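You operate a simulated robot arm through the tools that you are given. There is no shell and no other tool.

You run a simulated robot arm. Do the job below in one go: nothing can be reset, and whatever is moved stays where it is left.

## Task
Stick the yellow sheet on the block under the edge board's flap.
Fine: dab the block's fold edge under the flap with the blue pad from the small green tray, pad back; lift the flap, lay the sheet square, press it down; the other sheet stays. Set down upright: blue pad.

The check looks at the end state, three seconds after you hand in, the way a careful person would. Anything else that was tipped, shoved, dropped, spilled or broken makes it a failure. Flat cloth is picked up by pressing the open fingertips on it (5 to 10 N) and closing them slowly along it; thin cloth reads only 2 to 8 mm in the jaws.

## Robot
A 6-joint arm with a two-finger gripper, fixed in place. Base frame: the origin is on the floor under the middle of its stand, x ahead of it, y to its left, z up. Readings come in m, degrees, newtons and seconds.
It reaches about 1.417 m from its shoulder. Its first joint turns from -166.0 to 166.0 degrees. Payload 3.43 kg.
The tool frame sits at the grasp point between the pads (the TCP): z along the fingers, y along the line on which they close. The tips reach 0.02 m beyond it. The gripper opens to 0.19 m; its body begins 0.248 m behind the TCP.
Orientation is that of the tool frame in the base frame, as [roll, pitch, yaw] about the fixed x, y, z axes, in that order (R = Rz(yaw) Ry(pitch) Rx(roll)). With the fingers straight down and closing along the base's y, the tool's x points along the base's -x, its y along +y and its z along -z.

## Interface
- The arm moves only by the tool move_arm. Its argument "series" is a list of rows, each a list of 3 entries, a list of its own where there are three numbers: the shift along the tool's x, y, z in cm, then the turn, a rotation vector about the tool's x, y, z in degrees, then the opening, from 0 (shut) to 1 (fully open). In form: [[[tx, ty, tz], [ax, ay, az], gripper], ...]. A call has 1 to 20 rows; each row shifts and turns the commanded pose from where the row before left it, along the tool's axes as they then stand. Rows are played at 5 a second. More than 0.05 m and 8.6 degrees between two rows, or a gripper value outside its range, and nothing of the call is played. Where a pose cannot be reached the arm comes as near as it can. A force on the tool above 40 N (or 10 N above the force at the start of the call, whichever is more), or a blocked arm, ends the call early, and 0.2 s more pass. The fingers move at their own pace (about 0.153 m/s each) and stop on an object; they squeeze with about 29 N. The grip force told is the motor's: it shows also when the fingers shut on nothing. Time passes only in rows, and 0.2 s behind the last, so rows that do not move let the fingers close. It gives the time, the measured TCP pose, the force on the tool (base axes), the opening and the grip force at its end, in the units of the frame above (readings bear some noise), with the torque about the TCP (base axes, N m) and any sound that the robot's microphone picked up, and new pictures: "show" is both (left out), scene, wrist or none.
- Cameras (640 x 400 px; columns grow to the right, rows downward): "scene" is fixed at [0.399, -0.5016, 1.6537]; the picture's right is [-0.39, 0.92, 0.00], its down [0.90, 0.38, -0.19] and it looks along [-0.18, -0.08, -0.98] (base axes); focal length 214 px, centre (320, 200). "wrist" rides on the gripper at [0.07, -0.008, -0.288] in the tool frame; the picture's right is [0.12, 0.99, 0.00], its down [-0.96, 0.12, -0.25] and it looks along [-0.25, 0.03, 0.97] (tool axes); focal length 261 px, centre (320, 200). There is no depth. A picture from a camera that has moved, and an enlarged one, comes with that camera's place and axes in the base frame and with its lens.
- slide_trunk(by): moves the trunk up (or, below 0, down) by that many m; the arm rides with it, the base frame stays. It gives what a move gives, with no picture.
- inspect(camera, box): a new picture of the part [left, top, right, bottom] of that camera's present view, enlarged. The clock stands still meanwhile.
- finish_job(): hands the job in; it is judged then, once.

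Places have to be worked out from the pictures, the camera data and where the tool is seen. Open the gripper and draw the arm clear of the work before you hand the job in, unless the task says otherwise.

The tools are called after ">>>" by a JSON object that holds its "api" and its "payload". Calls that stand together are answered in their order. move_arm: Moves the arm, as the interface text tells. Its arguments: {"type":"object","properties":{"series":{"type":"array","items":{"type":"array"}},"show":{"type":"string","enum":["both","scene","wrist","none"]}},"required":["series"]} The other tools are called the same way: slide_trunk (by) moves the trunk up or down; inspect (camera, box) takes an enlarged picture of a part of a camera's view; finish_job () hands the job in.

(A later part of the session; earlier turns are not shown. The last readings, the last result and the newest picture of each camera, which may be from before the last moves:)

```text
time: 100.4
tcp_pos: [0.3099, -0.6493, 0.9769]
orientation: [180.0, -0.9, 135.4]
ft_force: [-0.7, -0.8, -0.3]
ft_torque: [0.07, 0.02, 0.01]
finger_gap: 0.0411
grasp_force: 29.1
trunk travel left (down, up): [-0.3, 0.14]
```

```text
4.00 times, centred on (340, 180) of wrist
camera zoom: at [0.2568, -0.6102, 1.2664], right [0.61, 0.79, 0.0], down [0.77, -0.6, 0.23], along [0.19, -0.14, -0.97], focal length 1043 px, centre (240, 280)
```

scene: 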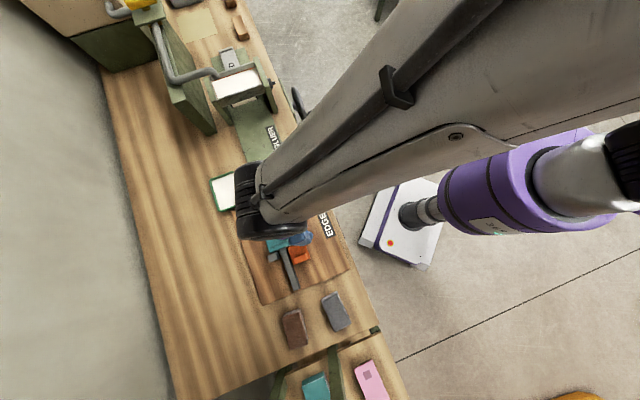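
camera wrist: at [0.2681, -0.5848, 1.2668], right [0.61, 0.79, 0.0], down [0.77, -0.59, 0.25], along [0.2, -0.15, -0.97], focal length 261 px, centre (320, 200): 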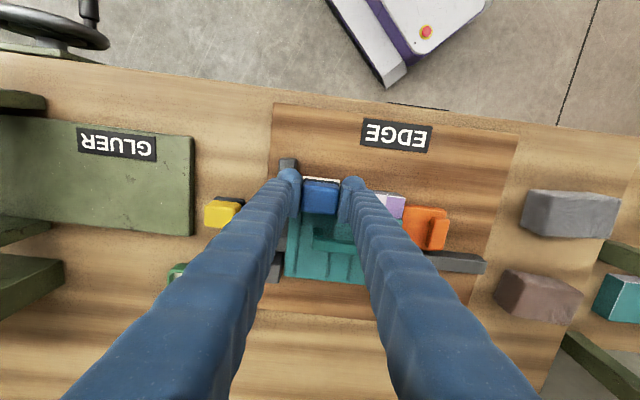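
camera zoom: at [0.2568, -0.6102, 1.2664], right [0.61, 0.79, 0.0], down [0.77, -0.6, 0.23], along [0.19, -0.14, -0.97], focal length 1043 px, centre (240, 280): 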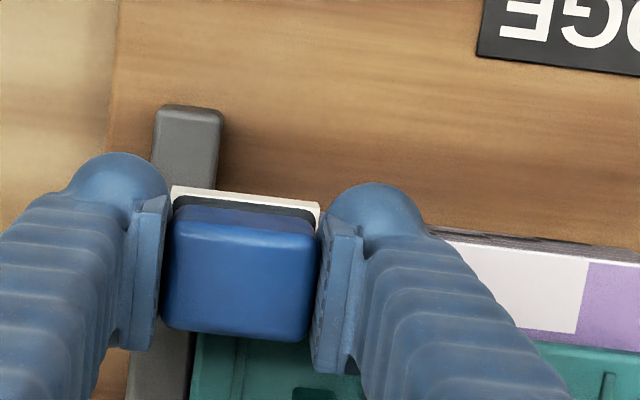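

c6 still bare. I'll move aside and look at the strip at the highest zoom for faint marks before deciding.

>>> {"api": "move_arm", "payload": {"series": [[[0, 0, -2], [0, 0.8, 0], 0.1], [[2, -4, -2], [0, 0, 0], 0.1], [[2, -4, 0], [0, 0, 0], 0.1], [[0, -4.5, 0], [0, 0, 0], 0.1], [[0, 0, 0], [0, 0, 0], 0.1]], "show": "none"}}

>>> {"api": "inspect", "payload": {"camera": "scene", "box": [282, 192, 312, 246]}}

>>> {"api": "inspect", "payload": {"camera": "wrist", "box": [380, 195, 500, 265]}}

>>> {"api": "inspect", "payload": {"camera": "wrist", "box": [270, 150, 370, 230]}}

```text
time: 101.6
tcp_pos: [0.1957, -0.7074, 1.0181]
orientation: [179.8, -1.7, 135.5]
ft_force: [0.0, -0.1, -0.2]
ft_torque: [0.05, 0.0, 0.0]
finger_gap: 0.0415
grasp_force: 29.4
trunk travel left (down, up): [-0.3, 0.14]
```

```text
7.41 times, centred on (297, 219) of scene
camera zoom: at [0.399, -0.5016, 1.6537], right [-0.39, 0.92, 0.0], down [0.9, 0.38, -0.19], along [-0.18, -0.08, -0.98], focal length 1589 px, centre (490, 59)
```

zoom: 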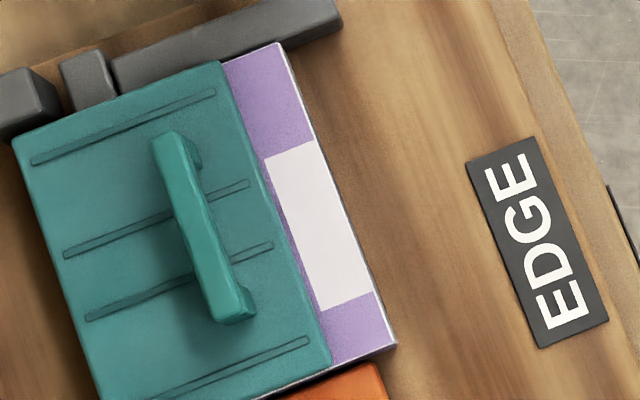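

```text
5.33 times, centred on (440, 230) of wrist
camera zoom: at [0.1457, -0.6705, 1.3095], right [0.61, 0.79, 0.01], down [0.77, -0.6, 0.22], along [0.18, -0.13, -0.98], focal length 1390 px, centre (-320, 40)
```

zoom: 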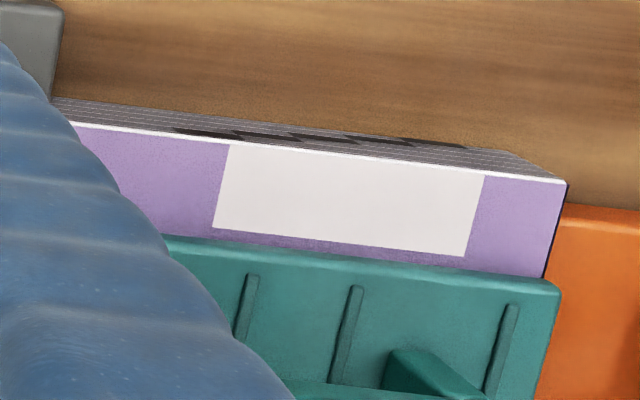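

```text
5.00 times, centred on (320, 190) of wrist
camera zoom: at [0.1457, -0.6705, 1.3095], right [0.61, 0.79, 0.01], down [0.77, -0.6, 0.22], along [0.18, -0.13, -0.98], focal length 1303 px, centre (320, 250)
```

zoom: 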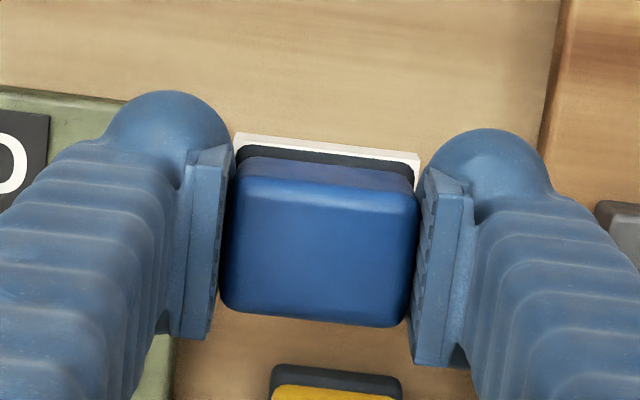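

Three clean cells; the painted band spans v≈0.6705–0.691, so the felt (±17 mm) must probably cover a cell fully — my v was marginal. I level the tool again and retry c2 a bit deeper (v≈0.6775).

>>> {"api": "move_arm", "payload": {"series": [[[0, 0, 0], [0, -1.7, 0], 0.1], [[-1, 3.8, 0], [0, 0, 0], 0.1], [[-1, 3.8, 0], [0, 0, 0], 0.1], [[-1, 3.8, 0], [0, 0, 0], 0.1], [[-1, 3.7, 0], [0, 0, 0], 0.1], [[0, 0, 2.5], [0, 0, 0], 0.1], [[0, 0, 1.5], [0, 0, 0], 0.1], [[0, 0, 0], [0, 0, 0], 0.1]], "show": "none"}}

```text
time: 103.4
tcp_pos: [0.3314, -0.6282, 0.9799]
orientation: [180.0, 0.2, 135.3]
ft_force: [-1.6, 0.7, 24.6]
ft_torque: [-0.31, -0.36, -0.02]
finger_gap: 0.0416
grasp_force: 29.0
trunk travel left (down, up): [-0.3, 0.14]
```

At v≈0.6775 the felt's rear sits on the flap's front edge (contact offset +19 mm, TCP z 0.98), so that's the limit. I lift, back off ~1.2 mm and press c2 properly.

>>> {"api": "move_arm", "payload": {"series": [[[0, 0, -0.5], [0, 0, 0], 0.1], [[0.12, 0, 0], [0, 0, 0], 0.1], [[0, 0, 0.5], [0, 0, 0], 0.1], [[0, 0, 0.2], [0, 0, 0], 0.1], [[0, 0, 0], [0, 0, 0], 0.1]], "show": "none"}}

```text
time: 104.6
tcp_pos: [0.3299, -0.629, 0.9767]
orientation: [179.9, -0.1, 135.4]
ft_force: [0.3, -0.6, -0.2]
ft_torque: [0.01, 0.0, 0.02]
finger_gap: 0.0418
grasp_force: 29.0
trunk travel left (down, up): [-0.3, 0.14]
```

Free now at v≈0.677 and below flap level. Creep down to the strip.

>>> {"api": "move_arm", "payload": {"series": [[[0, 0, 0.15], [0, 0, 0], 0.1], [[0, 0, 0.15], [0, 0, 0], 0.1], [[0, 0, 0.1], [0, 0, 0], 0.1], [[0, 0, 0], [0, 0, 0], 0.1]], "show": "none"}}

```text
time: 105.6
tcp_pos: [0.3287, -0.6278, 0.9719]
orientation: [179.9, 0.0, 135.4]
ft_force: [-0.1, -0.3, -0.5]
ft_torque: [0.02, -0.01, 0.0]
finger_gap: 0.0417
grasp_force: 29.0
trunk travel left (down, up): [-0.3, 0.14]
```

Continue to contact.

>>> {"api": "move_arm", "payload": {"series": [[[0, 0, 0.1], [0, 0, 0], 0.1], [[0, 0, 0.1], [0, 0, 0], 0.1], [[0, 0, 0], [0, 0, 0], 0.1]], "show": "none"}}

```text
time: 106.4
tcp_pos: [0.3303, -0.6279, 0.9697]
orientation: [179.9, 0.0, 135.4]
ft_force: [0.0, 0.3, -0.5]
ft_torque: [0.02, 0.05, 0.04]
finger_gap: 0.0417
grasp_force: 28.9
trunk travel left (down, up): [-0.3, 0.14]
```

Still free (the pad slipped up a little more). Keep creeping.

>>> {"api": "move_arm", "payload": {"series": [[[0, 0, 0.1], [0, 0, 0], 0.1], [[0, 0, 0.05], [0, 0, 0], 0.1], [[0, 0, 0], [0, 0, 0], 0.1]], "show": "none"}}

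```text
time: 107.2
tcp_pos: [0.3295, -0.628, 0.9714]
orientation: [179.9, 0.0, 135.4]
ft_force: [0.1, 0.0, -0.7]
ft_torque: [0.0, 0.01, 0.01]
finger_gap: 0.0415
grasp_force: 28.9
trunk travel left (down, up): [-0.3, 0.14]
```

No contact yet; another 1 mm steps.

>>> {"api": "move_arm", "payload": {"series": [[[0, 0, 0.1], [0, 0, 0], 0.1], [[0, 0, 0.05], [0, 0, 0], 0.1], [[0, 0, 0], [0, 0, 0], 0.1]], "show": "none"}}

```text
time: 108.0
tcp_pos: [0.3301, -0.6282, 0.9691]
orientation: [179.9, 0.2, 135.4]
ft_force: [-1.0, 0.9, 11.4]
ft_torque: [0.06, 0.06, 0.0]
finger_gap: 0.0417
grasp_force: 28.9
trunk travel left (down, up): [-0.3, 0.14]
```

11 N but centred toward the front, so the pad is tilted a bit. I compensate +1.2° and press to ~22 N with a hold.

>>> {"api": "move_arm", "payload": {"series": [[[0, 0, -0.1], [0, 1.2, 0], 0.1], [[0, 0, 0.1], [0, 0, 0], 0.1], [[0, 0, 0.08], [0, 0, 0], 0.1], [[0, 0, 0], [0, 0, 0], 0.1], [[0, 0, 0], [0, 0, 0], 0.1], [[0, 0, 0], [0, 0, 0], 0.1], [[0, 0, 0], [0, 0, 0], 0.1]], "show": "none"}}

```text
time: 109.6
tcp_pos: [0.3279, -0.628, 0.9678]
orientation: [180.0, -1.2, 135.4]
ft_force: [2.2, -5.1, 28.0]
ft_torque: [-0.08, -0.03, -0.01]
finger_gap: 0.0412
grasp_force: 29.3
trunk travel left (down, up): [-0.3, 0.14]
```

Held at 28 N for ~1 s. Lift, move aside to c6 side and look at c2.

>>> {"api": "move_arm", "payload": {"series": [[[0, 0, 0], [0, 0, 0], 0.1], [[0, 0, 0], [0, 0, 0], 0.1], [[0, 0, -0.9], [0, 0, 0], 0.1], [[0.2, 4.9, 0], [0, 0, 0], 0.1], [[0, 4.85, 0], [0, 0, 0], 0.1], [[0, 0, 0], [0, 0, 0], 0.1]], "show": "none"}}

>>> {"api": "inspect", "payload": {"camera": "wrist", "box": [200, 130, 360, 230]}}

```text
time: 111.0
tcp_pos: [0.3984, -0.5583, 0.9742]
orientation: [179.9, -1.1, 135.5]
ft_force: [0.4, -0.8, -0.2]
ft_torque: [-0.07, 0.01, 0.0]
finger_gap: 0.0415
grasp_force: 28.9
trunk travel left (down, up): [-0.3, 0.14]
```

```text
4.00 times, centred on (280, 180) of wrist
camera zoom: at [0.3458, -0.5187, 1.2647], right [0.61, 0.79, 0.0], down [0.77, -0.6, 0.23], along [0.18, -0.14, -0.97], focal length 1043 px, centre (480, 280)
```

zoom: 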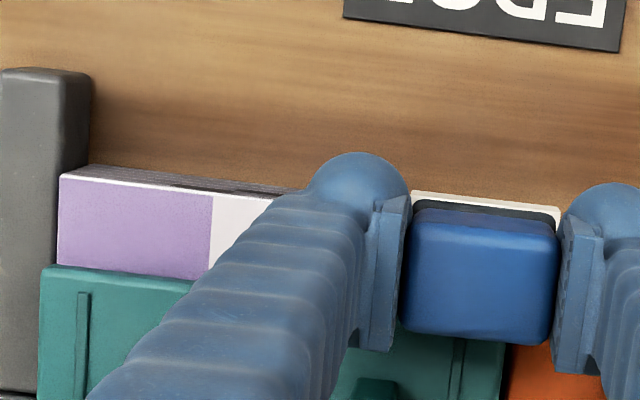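

c2 still bare. I'll go back to the tray, set the pad flat in the paste, re-grip it squarely (undoing the slip and tilt) and soak it properly.

>>> {"api": "move_arm", "payload": {"series": [[[0, 0, -4], [0, -1.1, 0], 0.1], [[1, -4.5, -1], [0, 0, 0], 0.1], [[0, -5, 0], [0, 0, 0], 0.1], [[0, -5, 0], [0, 0, 0], 0.1], [[0, -5, 0], [0, 0, 0], 0.1], [[0, -5, 0], [0, 0, 0], 0.1], [[-5, 0, 0], [0, 0, 0], 0.1], [[-5, 0, 0], [0, 0, 0], 0.1], [[-5, 0, 0], [0, 0, 0], 0.1], [[-5, 0, 0], [0, 0, 0], 0.1], [[-1, 0, 0], [0, 0, 0], 0.1], [[0, 0, 4], [0, 0, 0], 0.1], [[0, 0, 3], [0, 0, 0], 0.1], [[0, 0, 0], [0, 0, 0], 0.1]], "show": "wrist"}}

>>> {"api": "inspect", "payload": {"camera": "wrist", "box": [240, 120, 400, 240]}}

```text
time: 114.0
tcp_pos: [0.3679, -0.8738, 0.9573]
orientation: [179.8, 0.0, 135.4]
ft_force: [-0.1, 0.4, 0.2]
ft_torque: [0.0, -0.03, -0.02]
finger_gap: 0.0417
grasp_force: 29.1
trunk travel left (down, up): [-0.3, 0.14]
camera wrist: at [0.31, -0.83, 1.2447], right [0.61, 0.79, 0.0], down [0.77, -0.59, 0.25], along [0.2, -0.15, -0.97], focal length 261 px, centre (320, 200)
```

wrist: 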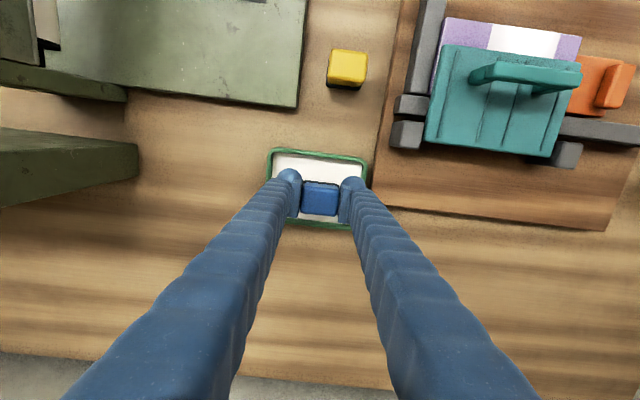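

```text
3.33 times, centred on (320, 180) of wrist
camera zoom: at [0.31, -0.83, 1.2447], right [0.61, 0.79, 0.0], down [0.77, -0.59, 0.25], along [0.2, -0.15, -0.97], focal length 869 px, centre (320, 267)
```

zoom: 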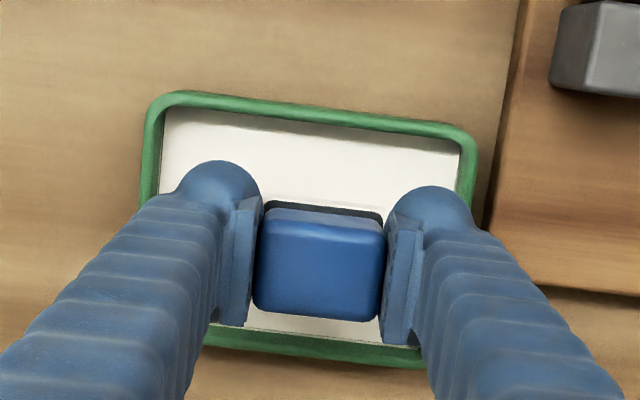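

Lower into the tray to paste contact.

>>> {"api": "move_arm", "payload": {"series": [[[0, 0, 1.5], [0, 0, 0], 0.1], [[0, 0, 1.0], [0, 0, 0], 0.1], [[0, 0, 0.2], [0, 0, 0], 0.1], [[0, 0, 0.2], [0, 0, 0], 0.1], [[0, 0, 0], [0, 0, 0], 0.1]], "show": "none"}}

```text
time: 115.2
tcp_pos: [0.3672, -0.8729, 0.9269]
orientation: [179.9, -0.1, 135.4]
ft_force: [-0.3, 0.1, -1.0]
ft_torque: [-0.01, 0.0, 0.0]
finger_gap: 0.0416
grasp_force: 28.8
trunk travel left (down, up): [-0.3, 0.14]
```

Creep to contact.

>>> {"api": "move_arm", "payload": {"series": [[[0, 0, 0.1], [0, 0, 0], 0.1], [[0, 0, 0.1], [0, 0, 0], 0.1], [[0, 0, 0], [0, 0, 0], 0.1]], "show": "none"}}

```text
time: 116.0
tcp_pos: [0.3668, -0.8736, 0.9242]
orientation: [179.9, 0.0, 135.5]
ft_force: [0.2, -0.2, 0.3]
ft_torque: [0.01, 0.01, 0.01]
finger_gap: 0.0416
grasp_force: 28.2
trunk travel left (down, up): [-0.3, 0.14]
```

Nearly there; one more millimetre.

>>> {"api": "move_arm", "payload": {"series": [[[0, 0, 0.1], [0, 0, 0], 0.1], [[0, 0, 0.05], [0, 0, 0], 0.1], [[0, 0, 0], [0, 0, 0], 0.1]], "show": "none"}}

```text
time: 116.8
tcp_pos: [0.3666, -0.8735, 0.9243]
orientation: [179.8, 0.0, 135.4]
ft_force: [0.4, 0.4, 9.0]
ft_torque: [0.16, 0.09, -0.03]
finger_gap: 0.0415
grasp_force: 29.1
trunk travel left (down, up): [-0.3, 0.14]
```

Contact is on the front edge: the pad is tilted. I open slightly so it settles flat in the paste and check the view.

>>> {"api": "move_arm", "payload": {"series": [[[0, 0, 0], [0, 0, 0], 0.25], [[0, 0, 0], [0, 0, 0], 0.29], [[0, 0, -0.4], [0, 0, 0], 0.29], [[0, 0, 0], [0, 0, 0], 0.29]], "show": "wrist"}}

>>> {"api": "inspect", "payload": {"camera": "wrist", "box": [260, 140, 380, 230]}}

>>> {"api": "inspect", "payload": {"camera": "scene", "box": [180, 150, 260, 220]}}

```text
time: 117.8
tcp_pos: [0.3681, -0.8727, 0.9276]
orientation: [179.9, 0.0, 135.4]
ft_force: [-0.2, 1.5, -0.2]
ft_torque: [0.0, -0.05, 0.01]
finger_gap: 0.0552
grasp_force: 0.0
trunk travel left (down, up): [-0.3, 0.14]
camera wrist: at [0.3104, -0.8307, 1.2169], right [0.61, 0.79, 0.0], down [0.77, -0.59, 0.25], along [0.2, -0.15, -0.97], focal length 261 px, centre (320, 200)
```

wrist: 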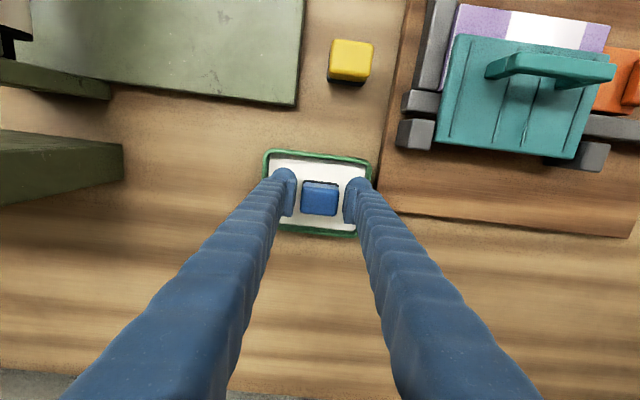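

```text
4.44 times, centred on (320, 185) of wrist
camera zoom: at [0.3104, -0.8307, 1.2169], right [0.61, 0.79, 0.0], down [0.77, -0.59, 0.25], along [0.2, -0.15, -0.97], focal length 1158 px, centre (320, 267)
```

zoom: 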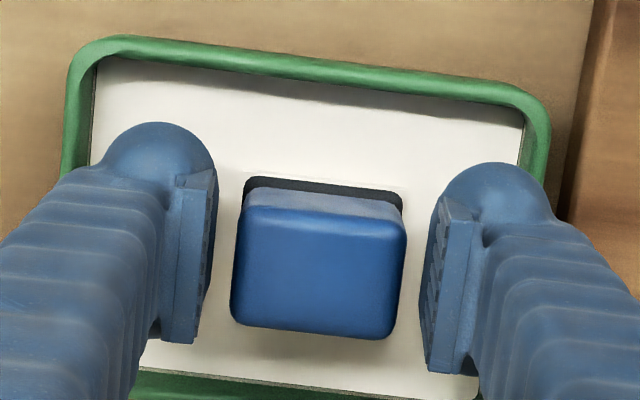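

```text
5.71 times, centred on (220, 185) of scene
camera zoom: at [0.399, -0.5016, 1.6537], right [-0.39, 0.92, 0.0], down [0.9, 0.38, -0.19], along [-0.18, -0.08, -0.98], focal length 1226 px, centre (891, 286)
```

zoom: 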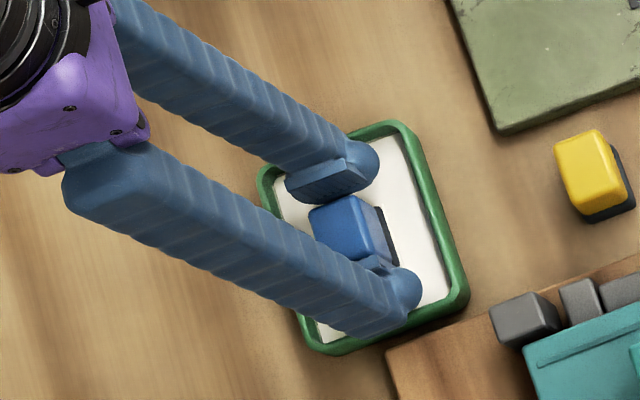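

The pad stands flat in the paste, ~2 mm toward +v of the TCP. I recentre, raise 2 mm and re-grip it squarely.

>>> {"api": "move_arm", "payload": {"series": [[[-0.2, 0, -0.2], [0, 0, 0], 0.29], [[0, 0, 0], [0, 0, 0], 0.29], [[0, 0, 0], [0, 0, 0], 0.1], [[0, 0, 0], [0, 0, 0], 0.1], [[0, 0, 0], [0, 0, 0], 0.1]], "show": "none"}}

```text
time: 119.0
tcp_pos: [0.3674, -0.8746, 0.9291]
orientation: [179.9, -0.1, 135.3]
ft_force: [-1.1, -0.5, -0.6]
ft_torque: [0.0, 0.0, 0.03]
finger_gap: 0.0413
grasp_force: 29.1
trunk travel left (down, up): [-0.3, 0.14]
```

Gripped again. Press into the paste ~10 N for a second, then lift and return toward c2.

>>> {"api": "move_arm", "payload": {"series": [[[0, 0, 0.08], [0, 0, 0], 0.1], [[0, 0, 0], [0, 0, 0], 0.1], [[0, 0, 0], [0, 0, 0], 0.1], [[0, 0, 0], [0, 0, 0], 0.1], [[0, 0, 0], [0, 0, 0], 0.1]], "show": "none"}}

```text
time: 120.2
tcp_pos: [0.3668, -0.8751, 0.9299]
orientation: [179.9, 0.0, 135.4]
ft_force: [-0.7, 0.1, 10.4]
ft_torque: [0.02, 0.03, 0.04]
finger_gap: 0.0415
grasp_force: 29.7
trunk travel left (down, up): [-0.3, 0.14]
```

Flat 10 N load. Lift and go to c2 again.

>>> {"api": "move_arm", "payload": {"series": [[[0, 0, -1], [0, 0, 0], 0.1], [[0, 0, -4.5], [0, 0, 0], 0.1], [[0, 0, -4.5], [0, 0, 0], 0.1], [[4.5, 0, 0], [0, 0, 0], 0.1], [[4.5, 0, 0], [0, 0, 0], 0.1], [[4.5, 0, 0], [0, 0, 0], 0.1], [[4.5, 0, 0], [0, 0, 0], 0.1], [[2.1, 0, 0], [0, 0, 0], 0.1], [[0, 5, 0], [0, 0, 0], 0.1], [[0, 5, 0], [0, 0, 0], 0.1], [[0, 4.9, 0], [0, 0, 0], 0.1], [[0, 0, 3], [0, 0, 0], 0.1], [[0, 0, 2], [0, 0, 0], 0.1], [[0, 0, 0], [0, 0, 0], 0.1]], "show": "none"}}

```text
time: 123.2
tcp_pos: [0.3311, -0.6275, 0.9814]
orientation: [179.9, 0.1, 135.3]
ft_force: [-0.2, -0.3, 0.0]
ft_torque: [-0.07, 0.02, 0.02]
finger_gap: 0.0413
grasp_force: 28.8
trunk travel left (down, up): [-0.3, 0.14]
```

At u≈-0.213, v≈0.677; ease 1 mm back and creep to contact.

>>> {"api": "move_arm", "payload": {"series": [[[0.1, 0, 0.3], [0, 0, 0], 0.1], [[0, 0, 0.2], [0, 0, 0], 0.1], [[0, 0, 0.1], [0, 0, 0], 0.1], [[0, 0, 0], [0, 0, 0], 0.1]], "show": "none"}}

```text
time: 124.2
tcp_pos: [0.3305, -0.6264, 0.9735]
orientation: [179.9, 0.0, 135.4]
ft_force: [-0.2, 0.5, 3.7]
ft_torque: [0.05, -0.08, 0.03]
finger_gap: 0.0415
grasp_force: 29.7
trunk travel left (down, up): [-0.3, 0.14]
```

Flat contact on the strip (3.7 N). Press 1 mm and hold 1.8 s.

>>> {"api": "move_arm", "payload": {"series": [[[0, 0, 0.1], [0, 0, 0], 0.1], [[0, 0, 0], [0, 0, 0], 0.1], [[0, 0, 0], [0, 0, 0], 0.1], [[0, 0, 0], [0, 0, 0], 0.1], [[0, 0, 0], [0, 0, 0], 0.1], [[0, 0, 0], [0, 0, 0], 0.1], [[0, 0, 0], [0, 0, 0], 0.1], [[0, 0, 0], [0, 0, 0], 0.1], [[0, 0, 0], [0, 0, 0], 0.1]], "show": "none"}}

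```text
time: 126.2
tcp_pos: [0.3296, -0.6259, 0.9735]
orientation: [179.8, 0.0, 135.3]
ft_force: [1.1, -2.7, 21.5]
ft_torque: [-0.17, -0.13, -0.02]
finger_gap: 0.0415
grasp_force: 28.6
trunk travel left (down, up): [-0.3, 0.14]
```

21.5 N held ~1.8 s. Lift, move toward c6 and check c2.

>>> {"api": "move_arm", "payload": {"series": [[[0, 0, -0.8], [0, 0, 0], 0.1], [[0, 4.9, 0], [0, 0, 0], 0.1], [[0, 4.8, 0], [0, 0, 0], 0.1], [[0, 0, 0], [0, 0, 0], 0.1]], "show": "none"}}

>>> {"api": "inspect", "payload": {"camera": "wrist", "box": [200, 130, 360, 230]}}

```text
time: 127.2
tcp_pos: [0.3947, -0.5554, 0.9808]
orientation: [179.9, -0.2, 135.3]
ft_force: [-0.2, -0.3, -0.8]
ft_torque: [-0.01, -0.04, -0.01]
finger_gap: 0.0417
grasp_force: 29.3
trunk travel left (down, up): [-0.3, 0.14]
```

```text
4.00 times, centred on (280, 180) of wrist
camera zoom: at [0.3399, -0.5129, 1.2692], right [0.61, 0.79, 0.0], down [0.77, -0.59, 0.25], along [0.2, -0.15, -0.97], focal length 1043 px, centre (480, 280)
```

zoom: 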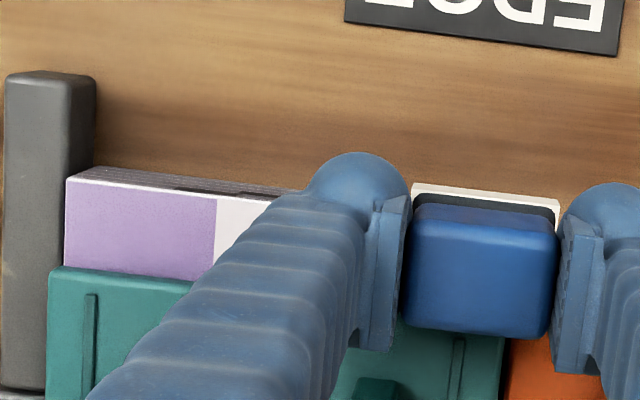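

Still bare at c2. Before another try I want a clean position estimate; a couple of no-move readings.

>>> {"api": "move_arm", "payload": {"series": [[[0, 0, 0], [0, 0, 0], 0.1], [[0, 0, 0], [0, 0, 0], 0.1]], "show": "none"}}

>>> {"api": "move_arm", "payload": {"series": [[[0, 0, 0], [0, 0, 0], 0.1]], "show": "none"}}

>>> {"api": "move_arm", "payload": {"series": [[[0, 0, 0], [0, 0, 0], 0.1]], "show": "none"}}

>>> {"api": "inspect", "payload": {"camera": "wrist", "box": [280, 155, 360, 215]}}

```text
time: 127.8
tcp_pos: [0.3968, -0.5569, 0.9803]
orientation: [179.9, -0.1, 135.4]
ft_force: [0.0, 0.7, 0.5]
ft_torque: [0.02, -0.01, -0.05]
finger_gap: 0.0414
grasp_force: 29.7
trunk travel left (down, up): [-0.3, 0.14]
```

```text
time: 128.2
tcp_pos: [0.3968, -0.556, 0.9796]
orientation: [179.9, -0.1, 135.4]
ft_force: [1.3, 0.0, -0.3]
ft_torque: [-0.01, 0.01, 0.03]
finger_gap: 0.0416
grasp_force: 28.7
trunk travel left (down, up): [-0.3, 0.14]
```

```text
time: 128.6
tcp_pos: [0.3965, -0.5566, 0.98]
orientation: [179.9, -0.2, 135.4]
ft_force: [0.0, -0.2, -0.8]
ft_torque: [0.0, 0.03, 0.0]
finger_gap: 0.0415
grasp_force: 29.7
trunk travel left (down, up): [-0.3, 0.14]
```

```text
6.67 times, centred on (320, 185) of wrist
camera zoom: at [0.3401, -0.5132, 1.2693], right [0.61, 0.79, 0.0], down [0.77, -0.59, 0.25], along [0.2, -0.15, -0.97], focal length 1738 px, centre (320, 300)
```

zoom: 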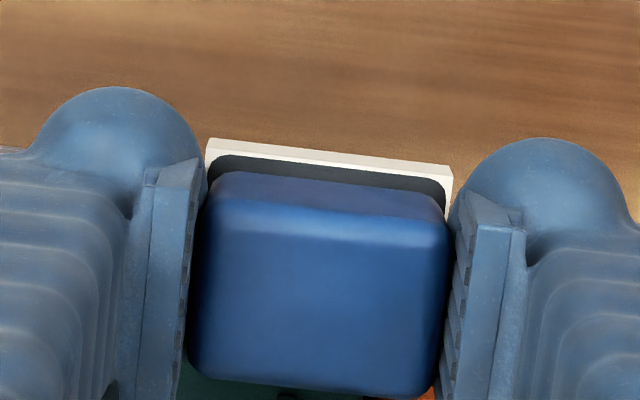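

Averaged, v here is 0.6734. All c1/c2/c6 tries failed while c3–c5 took; I'll test a press nearer the painted area, at u≈-0.206 (still inside c2), v≈0.676.

>>> {"api": "move_arm", "payload": {"series": [[[-0.26, -4.5, 0], [0, 0, 0], 0.1], [[0, -4.45, 0], [0, 0, 0], 0.1], [[0, 0, 0.4], [0, 0, 0], 0.1], [[0, 0, 0.1], [0, 0, 0], 0.1], [[0, 0, 0], [0, 0, 0], 0.1]], "show": "none"}}

```text
time: 129.8
tcp_pos: [0.3355, -0.6227, 0.9758]
orientation: [179.9, 0.0, 135.4]
ft_force: [0.5, -0.7, -0.6]
ft_torque: [0.07, 0.01, 0.02]
finger_gap: 0.0415
grasp_force: 29.1
trunk travel left (down, up): [-0.3, 0.14]
```

At u≈-0.207, v≈0.676. Creep to contact.

>>> {"api": "move_arm", "payload": {"series": [[[0, 0, 0.1], [0, 0, 0], 0.1], [[0, 0, 0.1], [0, 0, 0], 0.1], [[0, 0, 0.05], [0, 0, 0], 0.1], [[0, 0, 0], [0, 0, 0], 0.1]], "show": "none"}}

```text
time: 130.8
tcp_pos: [0.3359, -0.6228, 0.9731]
orientation: [179.8, 0.0, 135.4]
ft_force: [0.8, 0.6, 8.7]
ft_torque: [-0.01, -0.02, 0.0]
finger_gap: 0.0414
grasp_force: 29.6
trunk travel left (down, up): [-0.3, 0.14]
```

8.7 N flat contact. Press to ~20 N and hold 1.6 s.

>>> {"api": "move_arm", "payload": {"series": [[[0, 0, 0.08], [0, 0, 0], 0.1], [[0, 0, 0], [0, 0, 0], 0.1], [[0, 0, 0], [0, 0, 0], 0.1], [[0, 0, 0], [0, 0, 0], 0.1], [[0, 0, 0], [0, 0, 0], 0.1], [[0, 0, 0], [0, 0, 0], 0.1], [[0, 0, 0], [0, 0, 0], 0.1], [[0, 0, 0], [0, 0, 0], 0.1]], "show": "none"}}

```text
time: 132.6
tcp_pos: [0.3365, -0.6231, 0.9723]
orientation: [179.9, 0.0, 135.4]
ft_force: [1.2, -1.7, 21.6]
ft_torque: [-0.11, -0.11, 0.0]
finger_gap: 0.0415
grasp_force: 29.0
trunk travel left (down, up): [-0.3, 0.14]
```

Lift and look at the -u part of the strip from the c6 side.

>>> {"api": "move_arm", "payload": {"series": [[[0, 0, -0.8], [0, 0, 0], 0.1], [[0, 4.5, 0], [0, 0, 0], 0.1], [[0, 4.5, 0], [0, 0, 0], 0.1], [[0, 0, 0], [0, 0, 0], 0.1]], "show": "none"}}

>>> {"api": "inspect", "payload": {"camera": "wrist", "box": [200, 130, 360, 230]}}

```text
time: 133.6
tcp_pos: [0.3972, -0.5604, 0.9805]
orientation: [180.0, -0.1, 135.4]
ft_force: [-0.7, 0.8, -0.4]
ft_torque: [-0.06, -0.04, 0.02]
finger_gap: 0.0415
grasp_force: 29.3
trunk travel left (down, up): [-0.3, 0.14]
```

```text
4.00 times, centred on (280, 180) of wrist
camera zoom: at [0.3414, -0.5183, 1.2683], right [0.61, 0.79, 0.0], down [0.77, -0.59, 0.25], along [0.2, -0.15, -0.97], focal length 1043 px, centre (480, 280)
```

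zoom: 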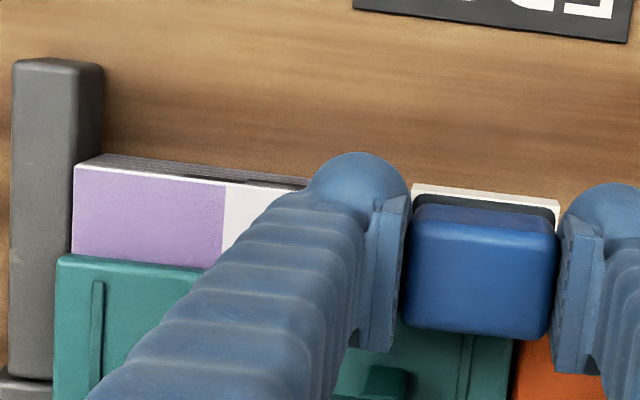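

No paint at 21 N. The successful cells all had ≥~24 N with a flat pad, so I'll press c2 with a flat pad at ~28–30 N for 2 s.

>>> {"api": "move_arm", "payload": {"series": [[[0, -4.9, 0], [0, 0, 0], 0.1], [[0, -4.9, 0], [0, 0, 0], 0.1], [[0, 0, 0.5], [0, 0, 0], 0.1], [[0, 0, 0.1], [0, 0, 0], 0.1], [[0, 0, 0.1], [0, 0, 0], 0.1], [[0, 0, 0], [0, 0, 0], 0.1]], "show": "none"}}

```text
time: 135.0
tcp_pos: [0.329, -0.6296, 0.9724]
orientation: [179.9, 0.1, 135.5]
ft_force: [-1.5, -1.4, 18.9]
ft_torque: [-0.01, 0.02, -0.02]
finger_gap: 0.0416
grasp_force: 29.1
trunk travel left (down, up): [-0.3, 0.14]
```

u≈-0.216, v≈0.677, 19 N. Add 1 mm and hold 2 s.

>>> {"api": "move_arm", "payload": {"series": [[[0, 0, 0.1], [0, 0, 0], 0.1], [[0, 0, 0], [0, 0, 0], 0.1], [[0, 0, 0], [0, 0, 0], 0.1], [[0, 0, 0], [0, 0, 0], 0.1], [[0, 0, 0], [0, 0, 0], 0.1], [[0, 0, 0], [0, 0, 0], 0.1], [[0, 0, 0], [0, 0, 0], 0.1], [[0, 0, 0], [0, 0, 0], 0.1], [[0, 0, 0], [0, 0, 0], 0.1], [[0, 0, 0], [0, 0, 0], 0.1]], "show": "none"}}

```text
time: 137.2
tcp_pos: [0.3299, -0.6282, 0.9707]
orientation: [180.0, 0.1, 135.3]
ft_force: [1.4, -2.4, 26.6]
ft_torque: [-0.07, -0.11, -0.01]
finger_gap: 0.0417
grasp_force: 29.6
trunk travel left (down, up): [-0.3, 0.14]
```

Held at ~27 N for 2 s. Lift, shift toward +u and look.

>>> {"api": "move_arm", "payload": {"series": [[[0, 0, -0.8], [0, 0, 0], 0.1], [[0, 4.5, 0], [0, 0, 0], 0.1], [[0, 4.5, 0], [0, 0, 0], 0.1], [[0, 0, 0], [0, 0, 0], 0.1]], "show": "none"}}

>>> {"api": "inspect", "payload": {"camera": "wrist", "box": [200, 130, 360, 230]}}

```text
time: 138.2
tcp_pos: [0.3935, -0.5609, 0.978]
orientation: [179.9, -0.1, 135.3]
ft_force: [0.2, -0.1, -0.3]
ft_torque: [-0.02, -0.03, 0.01]
finger_gap: 0.0414
grasp_force: 29.1
trunk travel left (down, up): [-0.3, 0.14]
```

```text
4.00 times, centred on (280, 180) of wrist
camera zoom: at [0.3369, -0.5188, 1.2676], right [0.61, 0.79, 0.0], down [0.77, -0.59, 0.25], along [0.2, -0.15, -0.97], focal length 1043 px, centre (480, 280)
```

zoom: 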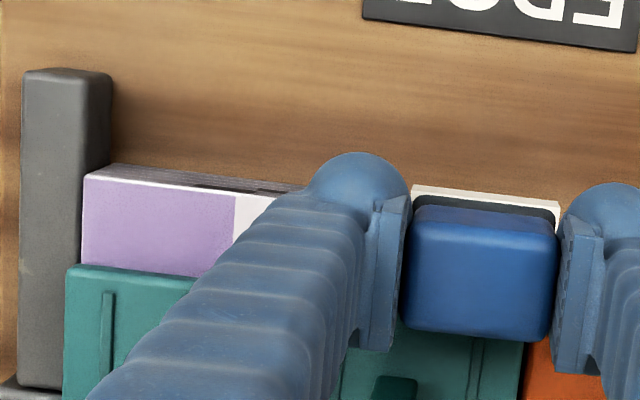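

c2 still bare. The first painted cell came during a sliding stroke, so I'll try controlled sliding strokes along the strip in short segments with force checks, starting at the +u end.

>>> {"api": "move_arm", "payload": {"series": [[[0, 0.6, 0.5], [0, 0, 0], 0.1], [[0, 0, 0.1], [0, 0, 0], 0.1], [[0, 0, 0.1], [0, 0, 0], 0.1], [[0, 0, 0], [0, 0, 0], 0.1]], "show": "none"}}

```text
time: 139.2
tcp_pos: [0.3985, -0.5598, 0.972]
orientation: [179.9, 0.0, 135.4]
ft_force: [-0.3, -0.5, -0.4]
ft_torque: [-0.03, 0.05, 0.01]
finger_gap: 0.0414
grasp_force: 29.9
trunk travel left (down, up): [-0.3, 0.14]
```

Just above; lower 1.5 mm for contact.

>>> {"api": "move_arm", "payload": {"series": [[[0, 0, 0.1], [0, 0, 0], 0.1], [[0, 0, 0.08], [0, 0, 0], 0.1], [[0, 0, 0], [0, 0, 0], 0.1]], "show": "none"}}

```text
time: 140.0
tcp_pos: [0.399, -0.5619, 0.9714]
orientation: [180.0, -0.1, 135.4]
ft_force: [1.5, 1.6, 5.3]
ft_torque: [0.04, 0.0, -0.04]
finger_gap: 0.0413
grasp_force: 29.0
trunk travel left (down, up): [-0.3, 0.14]
```

5 N contact. Add pressure and rub back and forth ±6 mm on c6.

>>> {"api": "move_arm", "payload": {"series": [[[0, 0, 0.08], [0, 0, 0], 0.1], [[0, -0.4, 0], [0, 0, 0], 0.1], [[0, -0.4, 0], [0, 0, 0], 0.1], [[0, 0.4, 0], [0, 0, 0], 0.1], [[0, 0.4, 0], [0, 0, 0], 0.1], [[0, 0.4, 0], [0, 0, 0], 0.1], [[0, -0.4, 0], [0, 0, 0], 0.1], [[0, 0, 0], [0, 0, 0], 0.1]], "show": "none"}}

```text
time: 141.8
tcp_pos: [0.3997, -0.559, 0.9707]
orientation: [179.9, -0.1, 135.4]
ft_force: [5.0, 5.2, 20.1]
ft_torque: [0.12, -0.19, 0.03]
finger_gap: 0.0417
grasp_force: 28.7
trunk travel left (down, up): [-0.3, 0.14]
```

20 N. Now slide toward -u over c5→c3 region in steps, easing slightly.

>>> {"api": "move_arm", "payload": {"series": [[[0, -0.6, 0], [0, 0, 0], 0.1], [[0, -0.6, 0], [0, 0, 0], 0.1], [[0, -0.6, -0.02], [0, 0, 0], 0.1], [[0, -0.6, -0.02], [0, 0, 0], 0.1], [[0, -0.6, -0.02], [0, 0, 0], 0.1], [[0, 0, 0], [0, 0, 0], 0.1]], "show": "scene"}}

>>> {"api": "inspect", "payload": {"camera": "scene", "box": [260, 190, 320, 260]}}

```text
time: 143.2
tcp_pos: [0.3757, -0.5806, 0.9714]
orientation: [180.0, -0.2, 135.4]
ft_force: [-1.1, 0.3, 3.7]
ft_torque: [-0.04, 0.12, -0.01]
finger_gap: 0.0414
grasp_force: 29.1
trunk travel left (down, up): [-0.3, 0.14]
```

scene: 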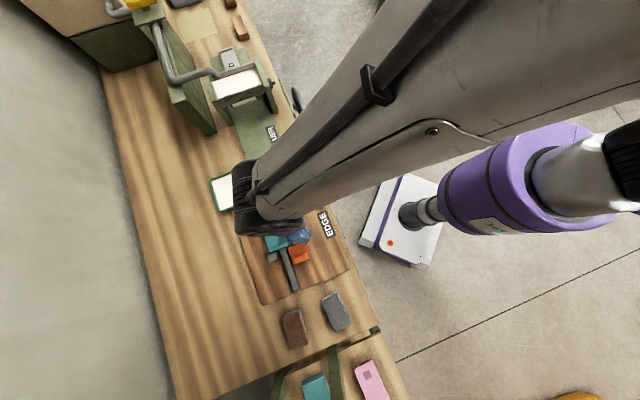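

```text
5.71 times, centred on (290, 225) of scene
camera zoom: at [0.399, -0.5016, 1.6537], right [-0.39, 0.92, 0.0], down [0.9, 0.38, -0.19], along [-0.18, -0.08, -0.98], focal length 1226 px, centre (491, 57)
```

zoom: 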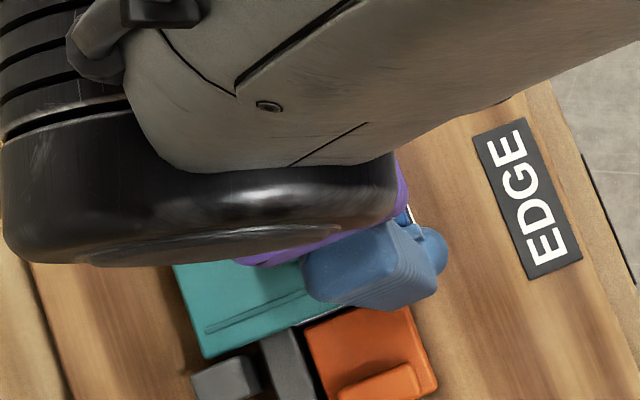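

Force fell to 4 N; press 1 mm more and continue sliding toward the fence.

>>> {"api": "move_arm", "payload": {"series": [[[0, 0, 0.1], [0, 0, 0], 0.1], [[0, -0.6, 0], [0, 0, 0], 0.1], [[0, -0.6, 0], [0, 0, 0], 0.1], [[0, -0.6, 0], [0, 0, 0], 0.1], [[0, -0.6, 0], [0, 0, 0], 0.1], [[0, -0.6, 0], [0, 0, 0], 0.1], [[0, 0, 0], [0, 0, 0], 0.1]], "show": "none"}}

```text
time: 144.8
tcp_pos: [0.3573, -0.6025, 0.97]
orientation: [180.0, 0.1, 135.4]
ft_force: [5.2, 3.6, 27.2]
ft_torque: [0.04, -0.04, 0.01]
finger_gap: 0.0416
grasp_force: 29.1
trunk travel left (down, up): [-0.3, 0.14]
```

27 N at u≈-0.177. Ease 0.5 mm and slide on across c2.

>>> {"api": "move_arm", "payload": {"series": [[[0.05, 0, -0.05], [0, 0, 0], 0.1], [[0, -0.6, 0], [0, 0, 0], 0.1], [[0, -0.6, 0], [0, 0, 0], 0.1], [[0, -0.6, 0], [0, 0, 0], 0.1], [[0, -0.6, 0], [0, 0, 0], 0.1], [[0, 0, 0], [0, 0, 0], 0.1]], "show": "none"}}

```text
time: 146.2
tcp_pos: [0.3376, -0.6189, 0.9717]
orientation: [179.9, -0.1, 135.4]
ft_force: [-0.2, 0.9, 2.1]
ft_torque: [0.01, 0.06, 0.0]
finger_gap: 0.0418
grasp_force: 29.2
trunk travel left (down, up): [-0.3, 0.14]
```

Force dropped to 2 N at u≈-0.202; press 1.2 mm and continue to the fence end.

>>> {"api": "move_arm", "payload": {"series": [[[0, 0, 0.12], [0, 0, 0], 0.1], [[0, 0, 0], [0, 0, 0], 0.1], [[0, -0.6, 0], [0, 0, 0], 0.1], [[0, -0.6, 0], [0, 0, 0], 0.1], [[0, -0.6, 0], [0, 0, 0], 0.1], [[0, -0.6, 0], [0, 0, 0], 0.1], [[0, -0.6, 0], [0, 0, 0], 0.1], [[0, -0.4, 0], [0, 0, 0], 0.1], [[0, 0, 0], [0, 0, 0], 0.1]], "show": "none"}}

```text
time: 148.2
tcp_pos: [0.3141, -0.6443, 0.9692]
orientation: [179.9, -0.1, 135.4]
ft_force: [1.1, 3.2, 9.7]
ft_torque: [0.03, 0.02, -0.02]
finger_gap: 0.0415
grasp_force: 29.0
trunk travel left (down, up): [-0.3, 0.14]
```

Now lift, move aside toward the pad's home and inspect the whole strip.

>>> {"api": "move_arm", "payload": {"series": [[[0, 0, -1], [0, 0, 0], 0.1], [[0, 0, -4], [0, 0, 0], 0.1], [[2, -4, 0], [0, 0, 0], 0.1], [[2, -4, 0], [0, 0, 0], 0.1], [[0, -3, 0], [0, 0, 0], 0.1], [[0, 0, 0], [0, 0, 0], 0.1]], "show": "none"}}

>>> {"api": "inspect", "payload": {"camera": "scene", "box": [260, 190, 320, 260]}}

>>> {"api": "inspect", "payload": {"camera": "wrist", "box": [270, 150, 370, 230]}}

```text
time: 149.6
tcp_pos: [0.2078, -0.6938, 1.0184]
orientation: [179.9, -0.1, 135.3]
ft_force: [0.6, -0.4, -1.0]
ft_torque: [0.09, 0.01, -0.02]
finger_gap: 0.0414
grasp_force: 28.6
trunk travel left (down, up): [-0.3, 0.14]
```

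```text
5.71 times, centred on (290, 225) of scene
camera zoom: at [0.399, -0.5016, 1.6537], right [-0.39, 0.92, 0.0], down [0.9, 0.38, -0.19], along [-0.18, -0.08, -0.98], focal length 1226 px, centre (491, 57)
```

zoom: 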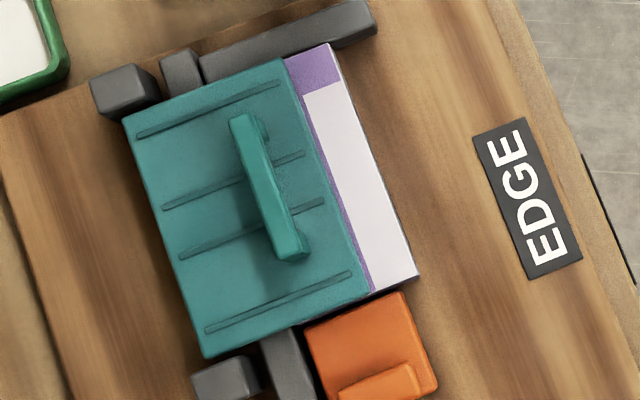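

```text
5.00 times, centred on (320, 190) of wrist
camera zoom: at [0.1519, -0.6512, 1.3061], right [0.61, 0.79, 0.0], down [0.77, -0.59, 0.25], along [0.2, -0.15, -0.97], focal length 1303 px, centre (320, 250)
```

zoom: 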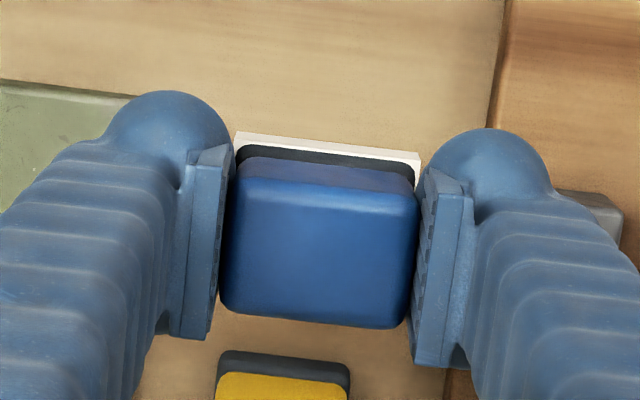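

Rubbing works — five of six cells are covered now; only c1 at the fence end remains. I go back and rub there.

>>> {"api": "move_arm", "payload": {"series": [[[-1.4, 3.7, 0], [0, 0, 0], 0.1], [[-1.4, 3.7, 0], [0, 0, 0], 0.1], [[-1.2, 3.5, 0], [0, 0, 0], 0.1], [[0, 0, 3], [0, 0, 0], 0.1], [[0, 0, 1.2], [0, 0, 0], 0.1], [[0, 0, 0], [0, 0, 0], 0.1]], "show": "none"}}

```text
time: 151.0
tcp_pos: [0.3173, -0.6463, 0.9797]
orientation: [180.0, 0.0, 135.4]
ft_force: [-1.9, 1.2, 24.1]
ft_torque: [-0.28, -0.3, -0.04]
finger_gap: 0.0413
grasp_force: 28.5
trunk travel left (down, up): [-0.3, 0.14]
```

v read 0.680, so the felt caught the flap edge. Lift at once, back off 4 mm and descend again.

>>> {"api": "move_arm", "payload": {"series": [[[0, 0, -0.6], [0, 0, 0], 0.1], [[0.42, 0, 0], [0, 0, 0], 0.1], [[0, 0, 0.6], [0, 0, 0], 0.1], [[0, 0, 0.3], [0, 0, 0], 0.1], [[0, 0, 0], [0, 0, 0], 0.1]], "show": "none"}}

```text
time: 152.2
tcp_pos: [0.3115, -0.6414, 0.975]
orientation: [179.8, 0.0, 135.4]
ft_force: [-0.2, -0.4, -0.6]
ft_torque: [0.02, 0.03, -0.02]
finger_gap: 0.0414
grasp_force: 28.8
trunk travel left (down, up): [-0.3, 0.14]
```

Now v≈0.673; add 2 mm and creep to contact.

>>> {"api": "move_arm", "payload": {"series": [[[-0.2, 0, 0.3], [0, 0, 0], 0.1], [[0, 0, 0.1], [0, 0, 0], 0.1], [[0, 0, 0.1], [0, 0, 0], 0.1], [[0, 0, 0], [0, 0, 0], 0.1]], "show": "none"}}

```text
time: 153.2
tcp_pos: [0.313, -0.6432, 0.9687]
orientation: [179.9, -0.1, 135.4]
ft_force: [-0.8, 1.2, 1.6]
ft_torque: [-0.02, 0.0, -0.01]
finger_gap: 0.0416
grasp_force: 29.4
trunk travel left (down, up): [-0.3, 0.14]
```

Touching (1.6 N) at u≈-0.237. Press ~1.2 mm and rub ±8 mm along u.

>>> {"api": "move_arm", "payload": {"series": [[[0, 0, 0.12], [0, 0, 0], 0.1], [[0, 0.4, 0], [0, 0, 0], 0.1], [[0, 0.4, 0], [0, 0, 0], 0.1], [[0, -0.4, 0], [0, 0, 0], 0.1], [[0, -0.4, 0], [0, 0, 0], 0.1], [[0, -0.4, 0], [0, 0, 0], 0.1], [[0, -0.4, 0], [0, 0, 0], 0.1], [[0, 0.4, 0], [0, 0, 0], 0.1], [[0, 0.4, 0], [0, 0, 0], 0.1], [[0, 0, 0], [0, 0, 0], 0.1]], "show": "none"}}

```text
time: 155.4
tcp_pos: [0.312, -0.6443, 0.9679]
orientation: [179.8, 0.0, 135.3]
ft_force: [-0.2, -0.2, 2.4]
ft_torque: [-0.03, 0.03, 0.01]
finger_gap: 0.0417
grasp_force: 28.4
trunk travel left (down, up): [-0.3, 0.14]
```

Only 2.4 N now; press another 1 mm and rub again.

>>> {"api": "move_arm", "payload": {"series": [[[0, 0, 0.1], [0, 0, 0], 0.1], [[0, 0.4, 0], [0, 0, 0], 0.1], [[0, 0.4, 0], [0, 0, 0], 0.1], [[0, -0.4, 0], [0, 0, 0], 0.1], [[0, -0.4, 0], [0, 0, 0], 0.1], [[0, -0.4, 0], [0, 0, 0], 0.1], [[0, -0.4, 0], [0, 0, 0], 0.1], [[0, 0.4, 0], [0, 0, 0], 0.1], [[0, 0.4, 0], [0, 0, 0], 0.1], [[0, 0, 0], [0, 0, 0], 0.1]], "show": "none"}}

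>>> {"api": "move_arm", "payload": {"series": [[[0, 0, -1], [0, 0, 0], 0.1], [[0, 0, -4], [0, 0, 0], 0.1], [[2.5, -3.5, 0], [0, 0, 0], 0.1], [[2.5, -3.5, 0], [0, 0, 0], 0.1], [[0, -3.5, 0], [0, 0, 0], 0.1], [[0, 0, 0], [0, 0, 0], 0.1]], "show": "none"}}

>>> {"api": "inspect", "payload": {"camera": "scene", "box": [260, 190, 320, 260]}}

```text
time: 157.6
tcp_pos: [0.3134, -0.643, 0.9677]
orientation: [179.8, 0.0, 135.4]
ft_force: [-3.8, -2.2, 19.0]
ft_torque: [-0.04, 0.18, 0.0]
finger_gap: 0.0413
grasp_force: 29.0
trunk travel left (down, up): [-0.3, 0.14]
```

```text
time: 159.0
tcp_pos: [0.2045, -0.6864, 1.0184]
orientation: [180.0, -0.1, 135.5]
ft_force: [0.3, -1.3, -1.2]
ft_torque: [0.07, 0.07, -0.01]
finger_gap: 0.0416
grasp_force: 29.3
trunk travel left (down, up): [-0.3, 0.14]
```

```text
5.71 times, centred on (290, 225) of scene
camera zoom: at [0.399, -0.5016, 1.6537], right [-0.39, 0.92, 0.0], down [0.9, 0.38, -0.19], along [-0.18, -0.08, -0.98], focal length 1226 px, centre (491, 57)
```

zoom: 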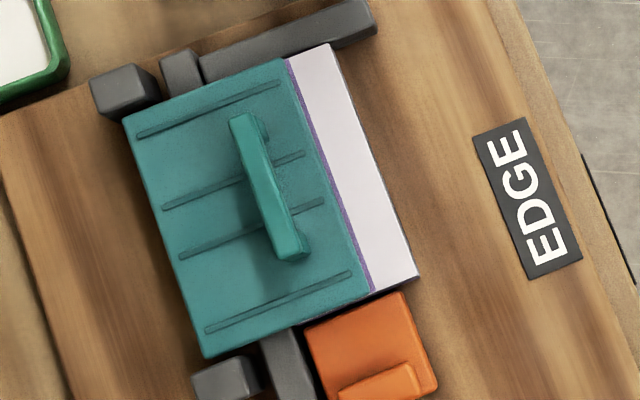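

The whole fold edge is coated. Now the pad goes back to its home spot (TCP ≈(0.1945, -0.6815)).

>>> {"api": "move_arm", "payload": {"series": [[[1.05, -0.35, 1], [0, 0, 0], 0.1], [[0, 0, 3], [0, 0, 0], 0.1], [[0, 0, 2], [0, 0, 0], 0.1], [[0, 0, 0], [0, 0, 0], 0.1]], "show": "wrist"}}

>>> {"api": "inspect", "payload": {"camera": "wrist", "box": [240, 120, 400, 240]}}

```text
time: 160.0
tcp_pos: [0.1928, -0.6787, 0.9542]
orientation: [179.9, 0.0, 135.4]
ft_force: [-0.2, 0.1, -1.2]
ft_torque: [-0.01, -0.02, 0.02]
finger_gap: 0.0414
grasp_force: 28.9
trunk travel left (down, up): [-0.3, 0.14]
camera wrist: at [0.1364, -0.6364, 1.2439], right [0.61, 0.79, 0.0], down [0.77, -0.59, 0.25], along [0.2, -0.15, -0.97], focal length 261 px, centre (320, 200)
```

wrist: 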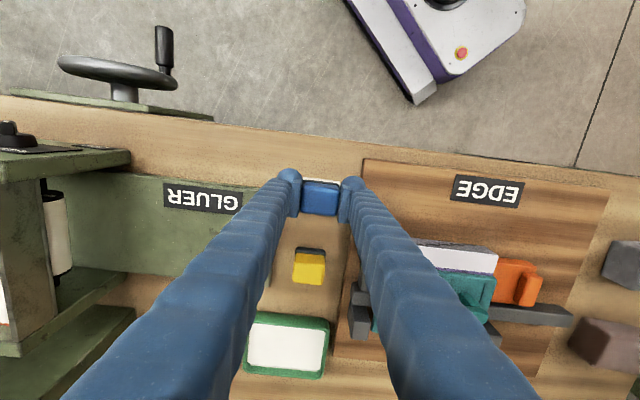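

```text
3.33 times, centred on (320, 180) of wrist
camera zoom: at [0.1364, -0.6364, 1.2439], right [0.61, 0.79, 0.0], down [0.77, -0.59, 0.25], along [0.2, -0.15, -0.97], focal length 869 px, centre (320, 267)
```

zoom: 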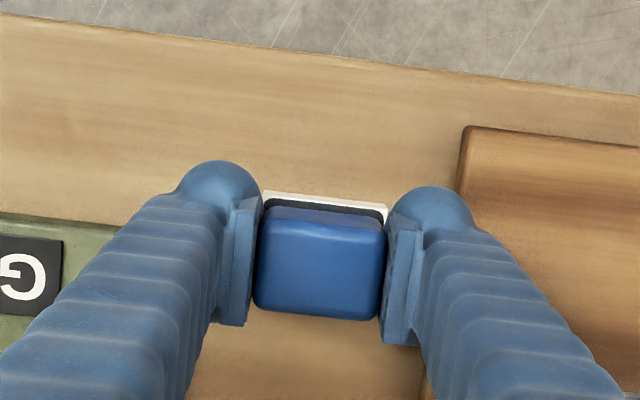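

Slight shift (+2 mm v), then lower toward the bench.

>>> {"api": "move_arm", "payload": {"series": [[[-0.2, 0, 1.5], [0, 0, 0], 0.1], [[0, 0, 1.2], [0, 0, 0], 0.1], [[0, 0, 0.3], [0, 0, 0], 0.1], [[0, 0, 0], [0, 0, 0], 0.1]], "show": "none"}}

```text
time: 161.0
tcp_pos: [0.1954, -0.6802, 0.9261]
orientation: [179.8, 0.0, 135.4]
ft_force: [0.1, -0.5, 0.2]
ft_torque: [-0.03, 0.0, -0.01]
finger_gap: 0.0413
grasp_force: 28.6
trunk travel left (down, up): [-0.3, 0.14]
```

Position matches home. Creep down to the bench.

>>> {"api": "move_arm", "payload": {"series": [[[0, 0, 0.2], [0, 0, 0], 0.1], [[0, 0, 0.15], [0, 0, 0], 0.1], [[0, 0, 0.1], [0, 0, 0], 0.1], [[0, 0, 0], [0, 0, 0], 0.1]], "show": "none"}}

```text
time: 162.0
tcp_pos: [0.1952, -0.6803, 0.9211]
orientation: [179.9, 0.0, 135.5]
ft_force: [-0.1, 0.6, -0.6]
ft_torque: [0.01, 0.01, 0.0]
finger_gap: 0.0415
grasp_force: 29.3
trunk travel left (down, up): [-0.3, 0.14]
```

Still free; another 2 mm.

>>> {"api": "move_arm", "payload": {"series": [[[0, 0, 0.1], [0, 0, 0], 0.1], [[0, 0, 0.1], [0, 0, 0], 0.1], [[0, 0, 0], [0, 0, 0], 0.1]], "show": "none"}}

```text
time: 162.8
tcp_pos: [0.1951, -0.6801, 0.9204]
orientation: [179.9, -0.1, 135.4]
ft_force: [0.6, -0.3, 0.1]
ft_torque: [0.0, 0.0, -0.02]
finger_gap: 0.0416
grasp_force: 28.8
trunk travel left (down, up): [-0.3, 0.14]
```

Another 1–2 mm.

>>> {"api": "move_arm", "payload": {"series": [[[0, 0, 0.1], [0, 0, 0], 0.1], [[0, 0, 0.05], [0, 0, 0], 0.1], [[0, 0, 0], [0, 0, 0], 0.1]], "show": "none"}}

```text
time: 163.6
tcp_pos: [0.1956, -0.6809, 0.9195]
orientation: [179.8, 0.0, 135.4]
ft_force: [0.1, -1.5, -0.1]
ft_torque: [-0.04, -0.05, 0.01]
finger_gap: 0.0415
grasp_force: 28.6
trunk travel left (down, up): [-0.3, 0.14]
```

Continue.

>>> {"api": "move_arm", "payload": {"series": [[[0, 0, 0.1], [0, 0, 0], 0.1], [[0, 0, 0.05], [0, 0, 0], 0.1], [[0, 0, 0], [0, 0, 0], 0.1]], "show": "none"}}

```text
time: 164.4
tcp_pos: [0.1956, -0.6788, 0.9168]
orientation: [179.9, 0.0, 135.3]
ft_force: [2.2, 2.4, 11.1]
ft_torque: [0.19, 0.09, -0.04]
finger_gap: 0.0414
grasp_force: 28.3
trunk travel left (down, up): [-0.3, 0.14]
```

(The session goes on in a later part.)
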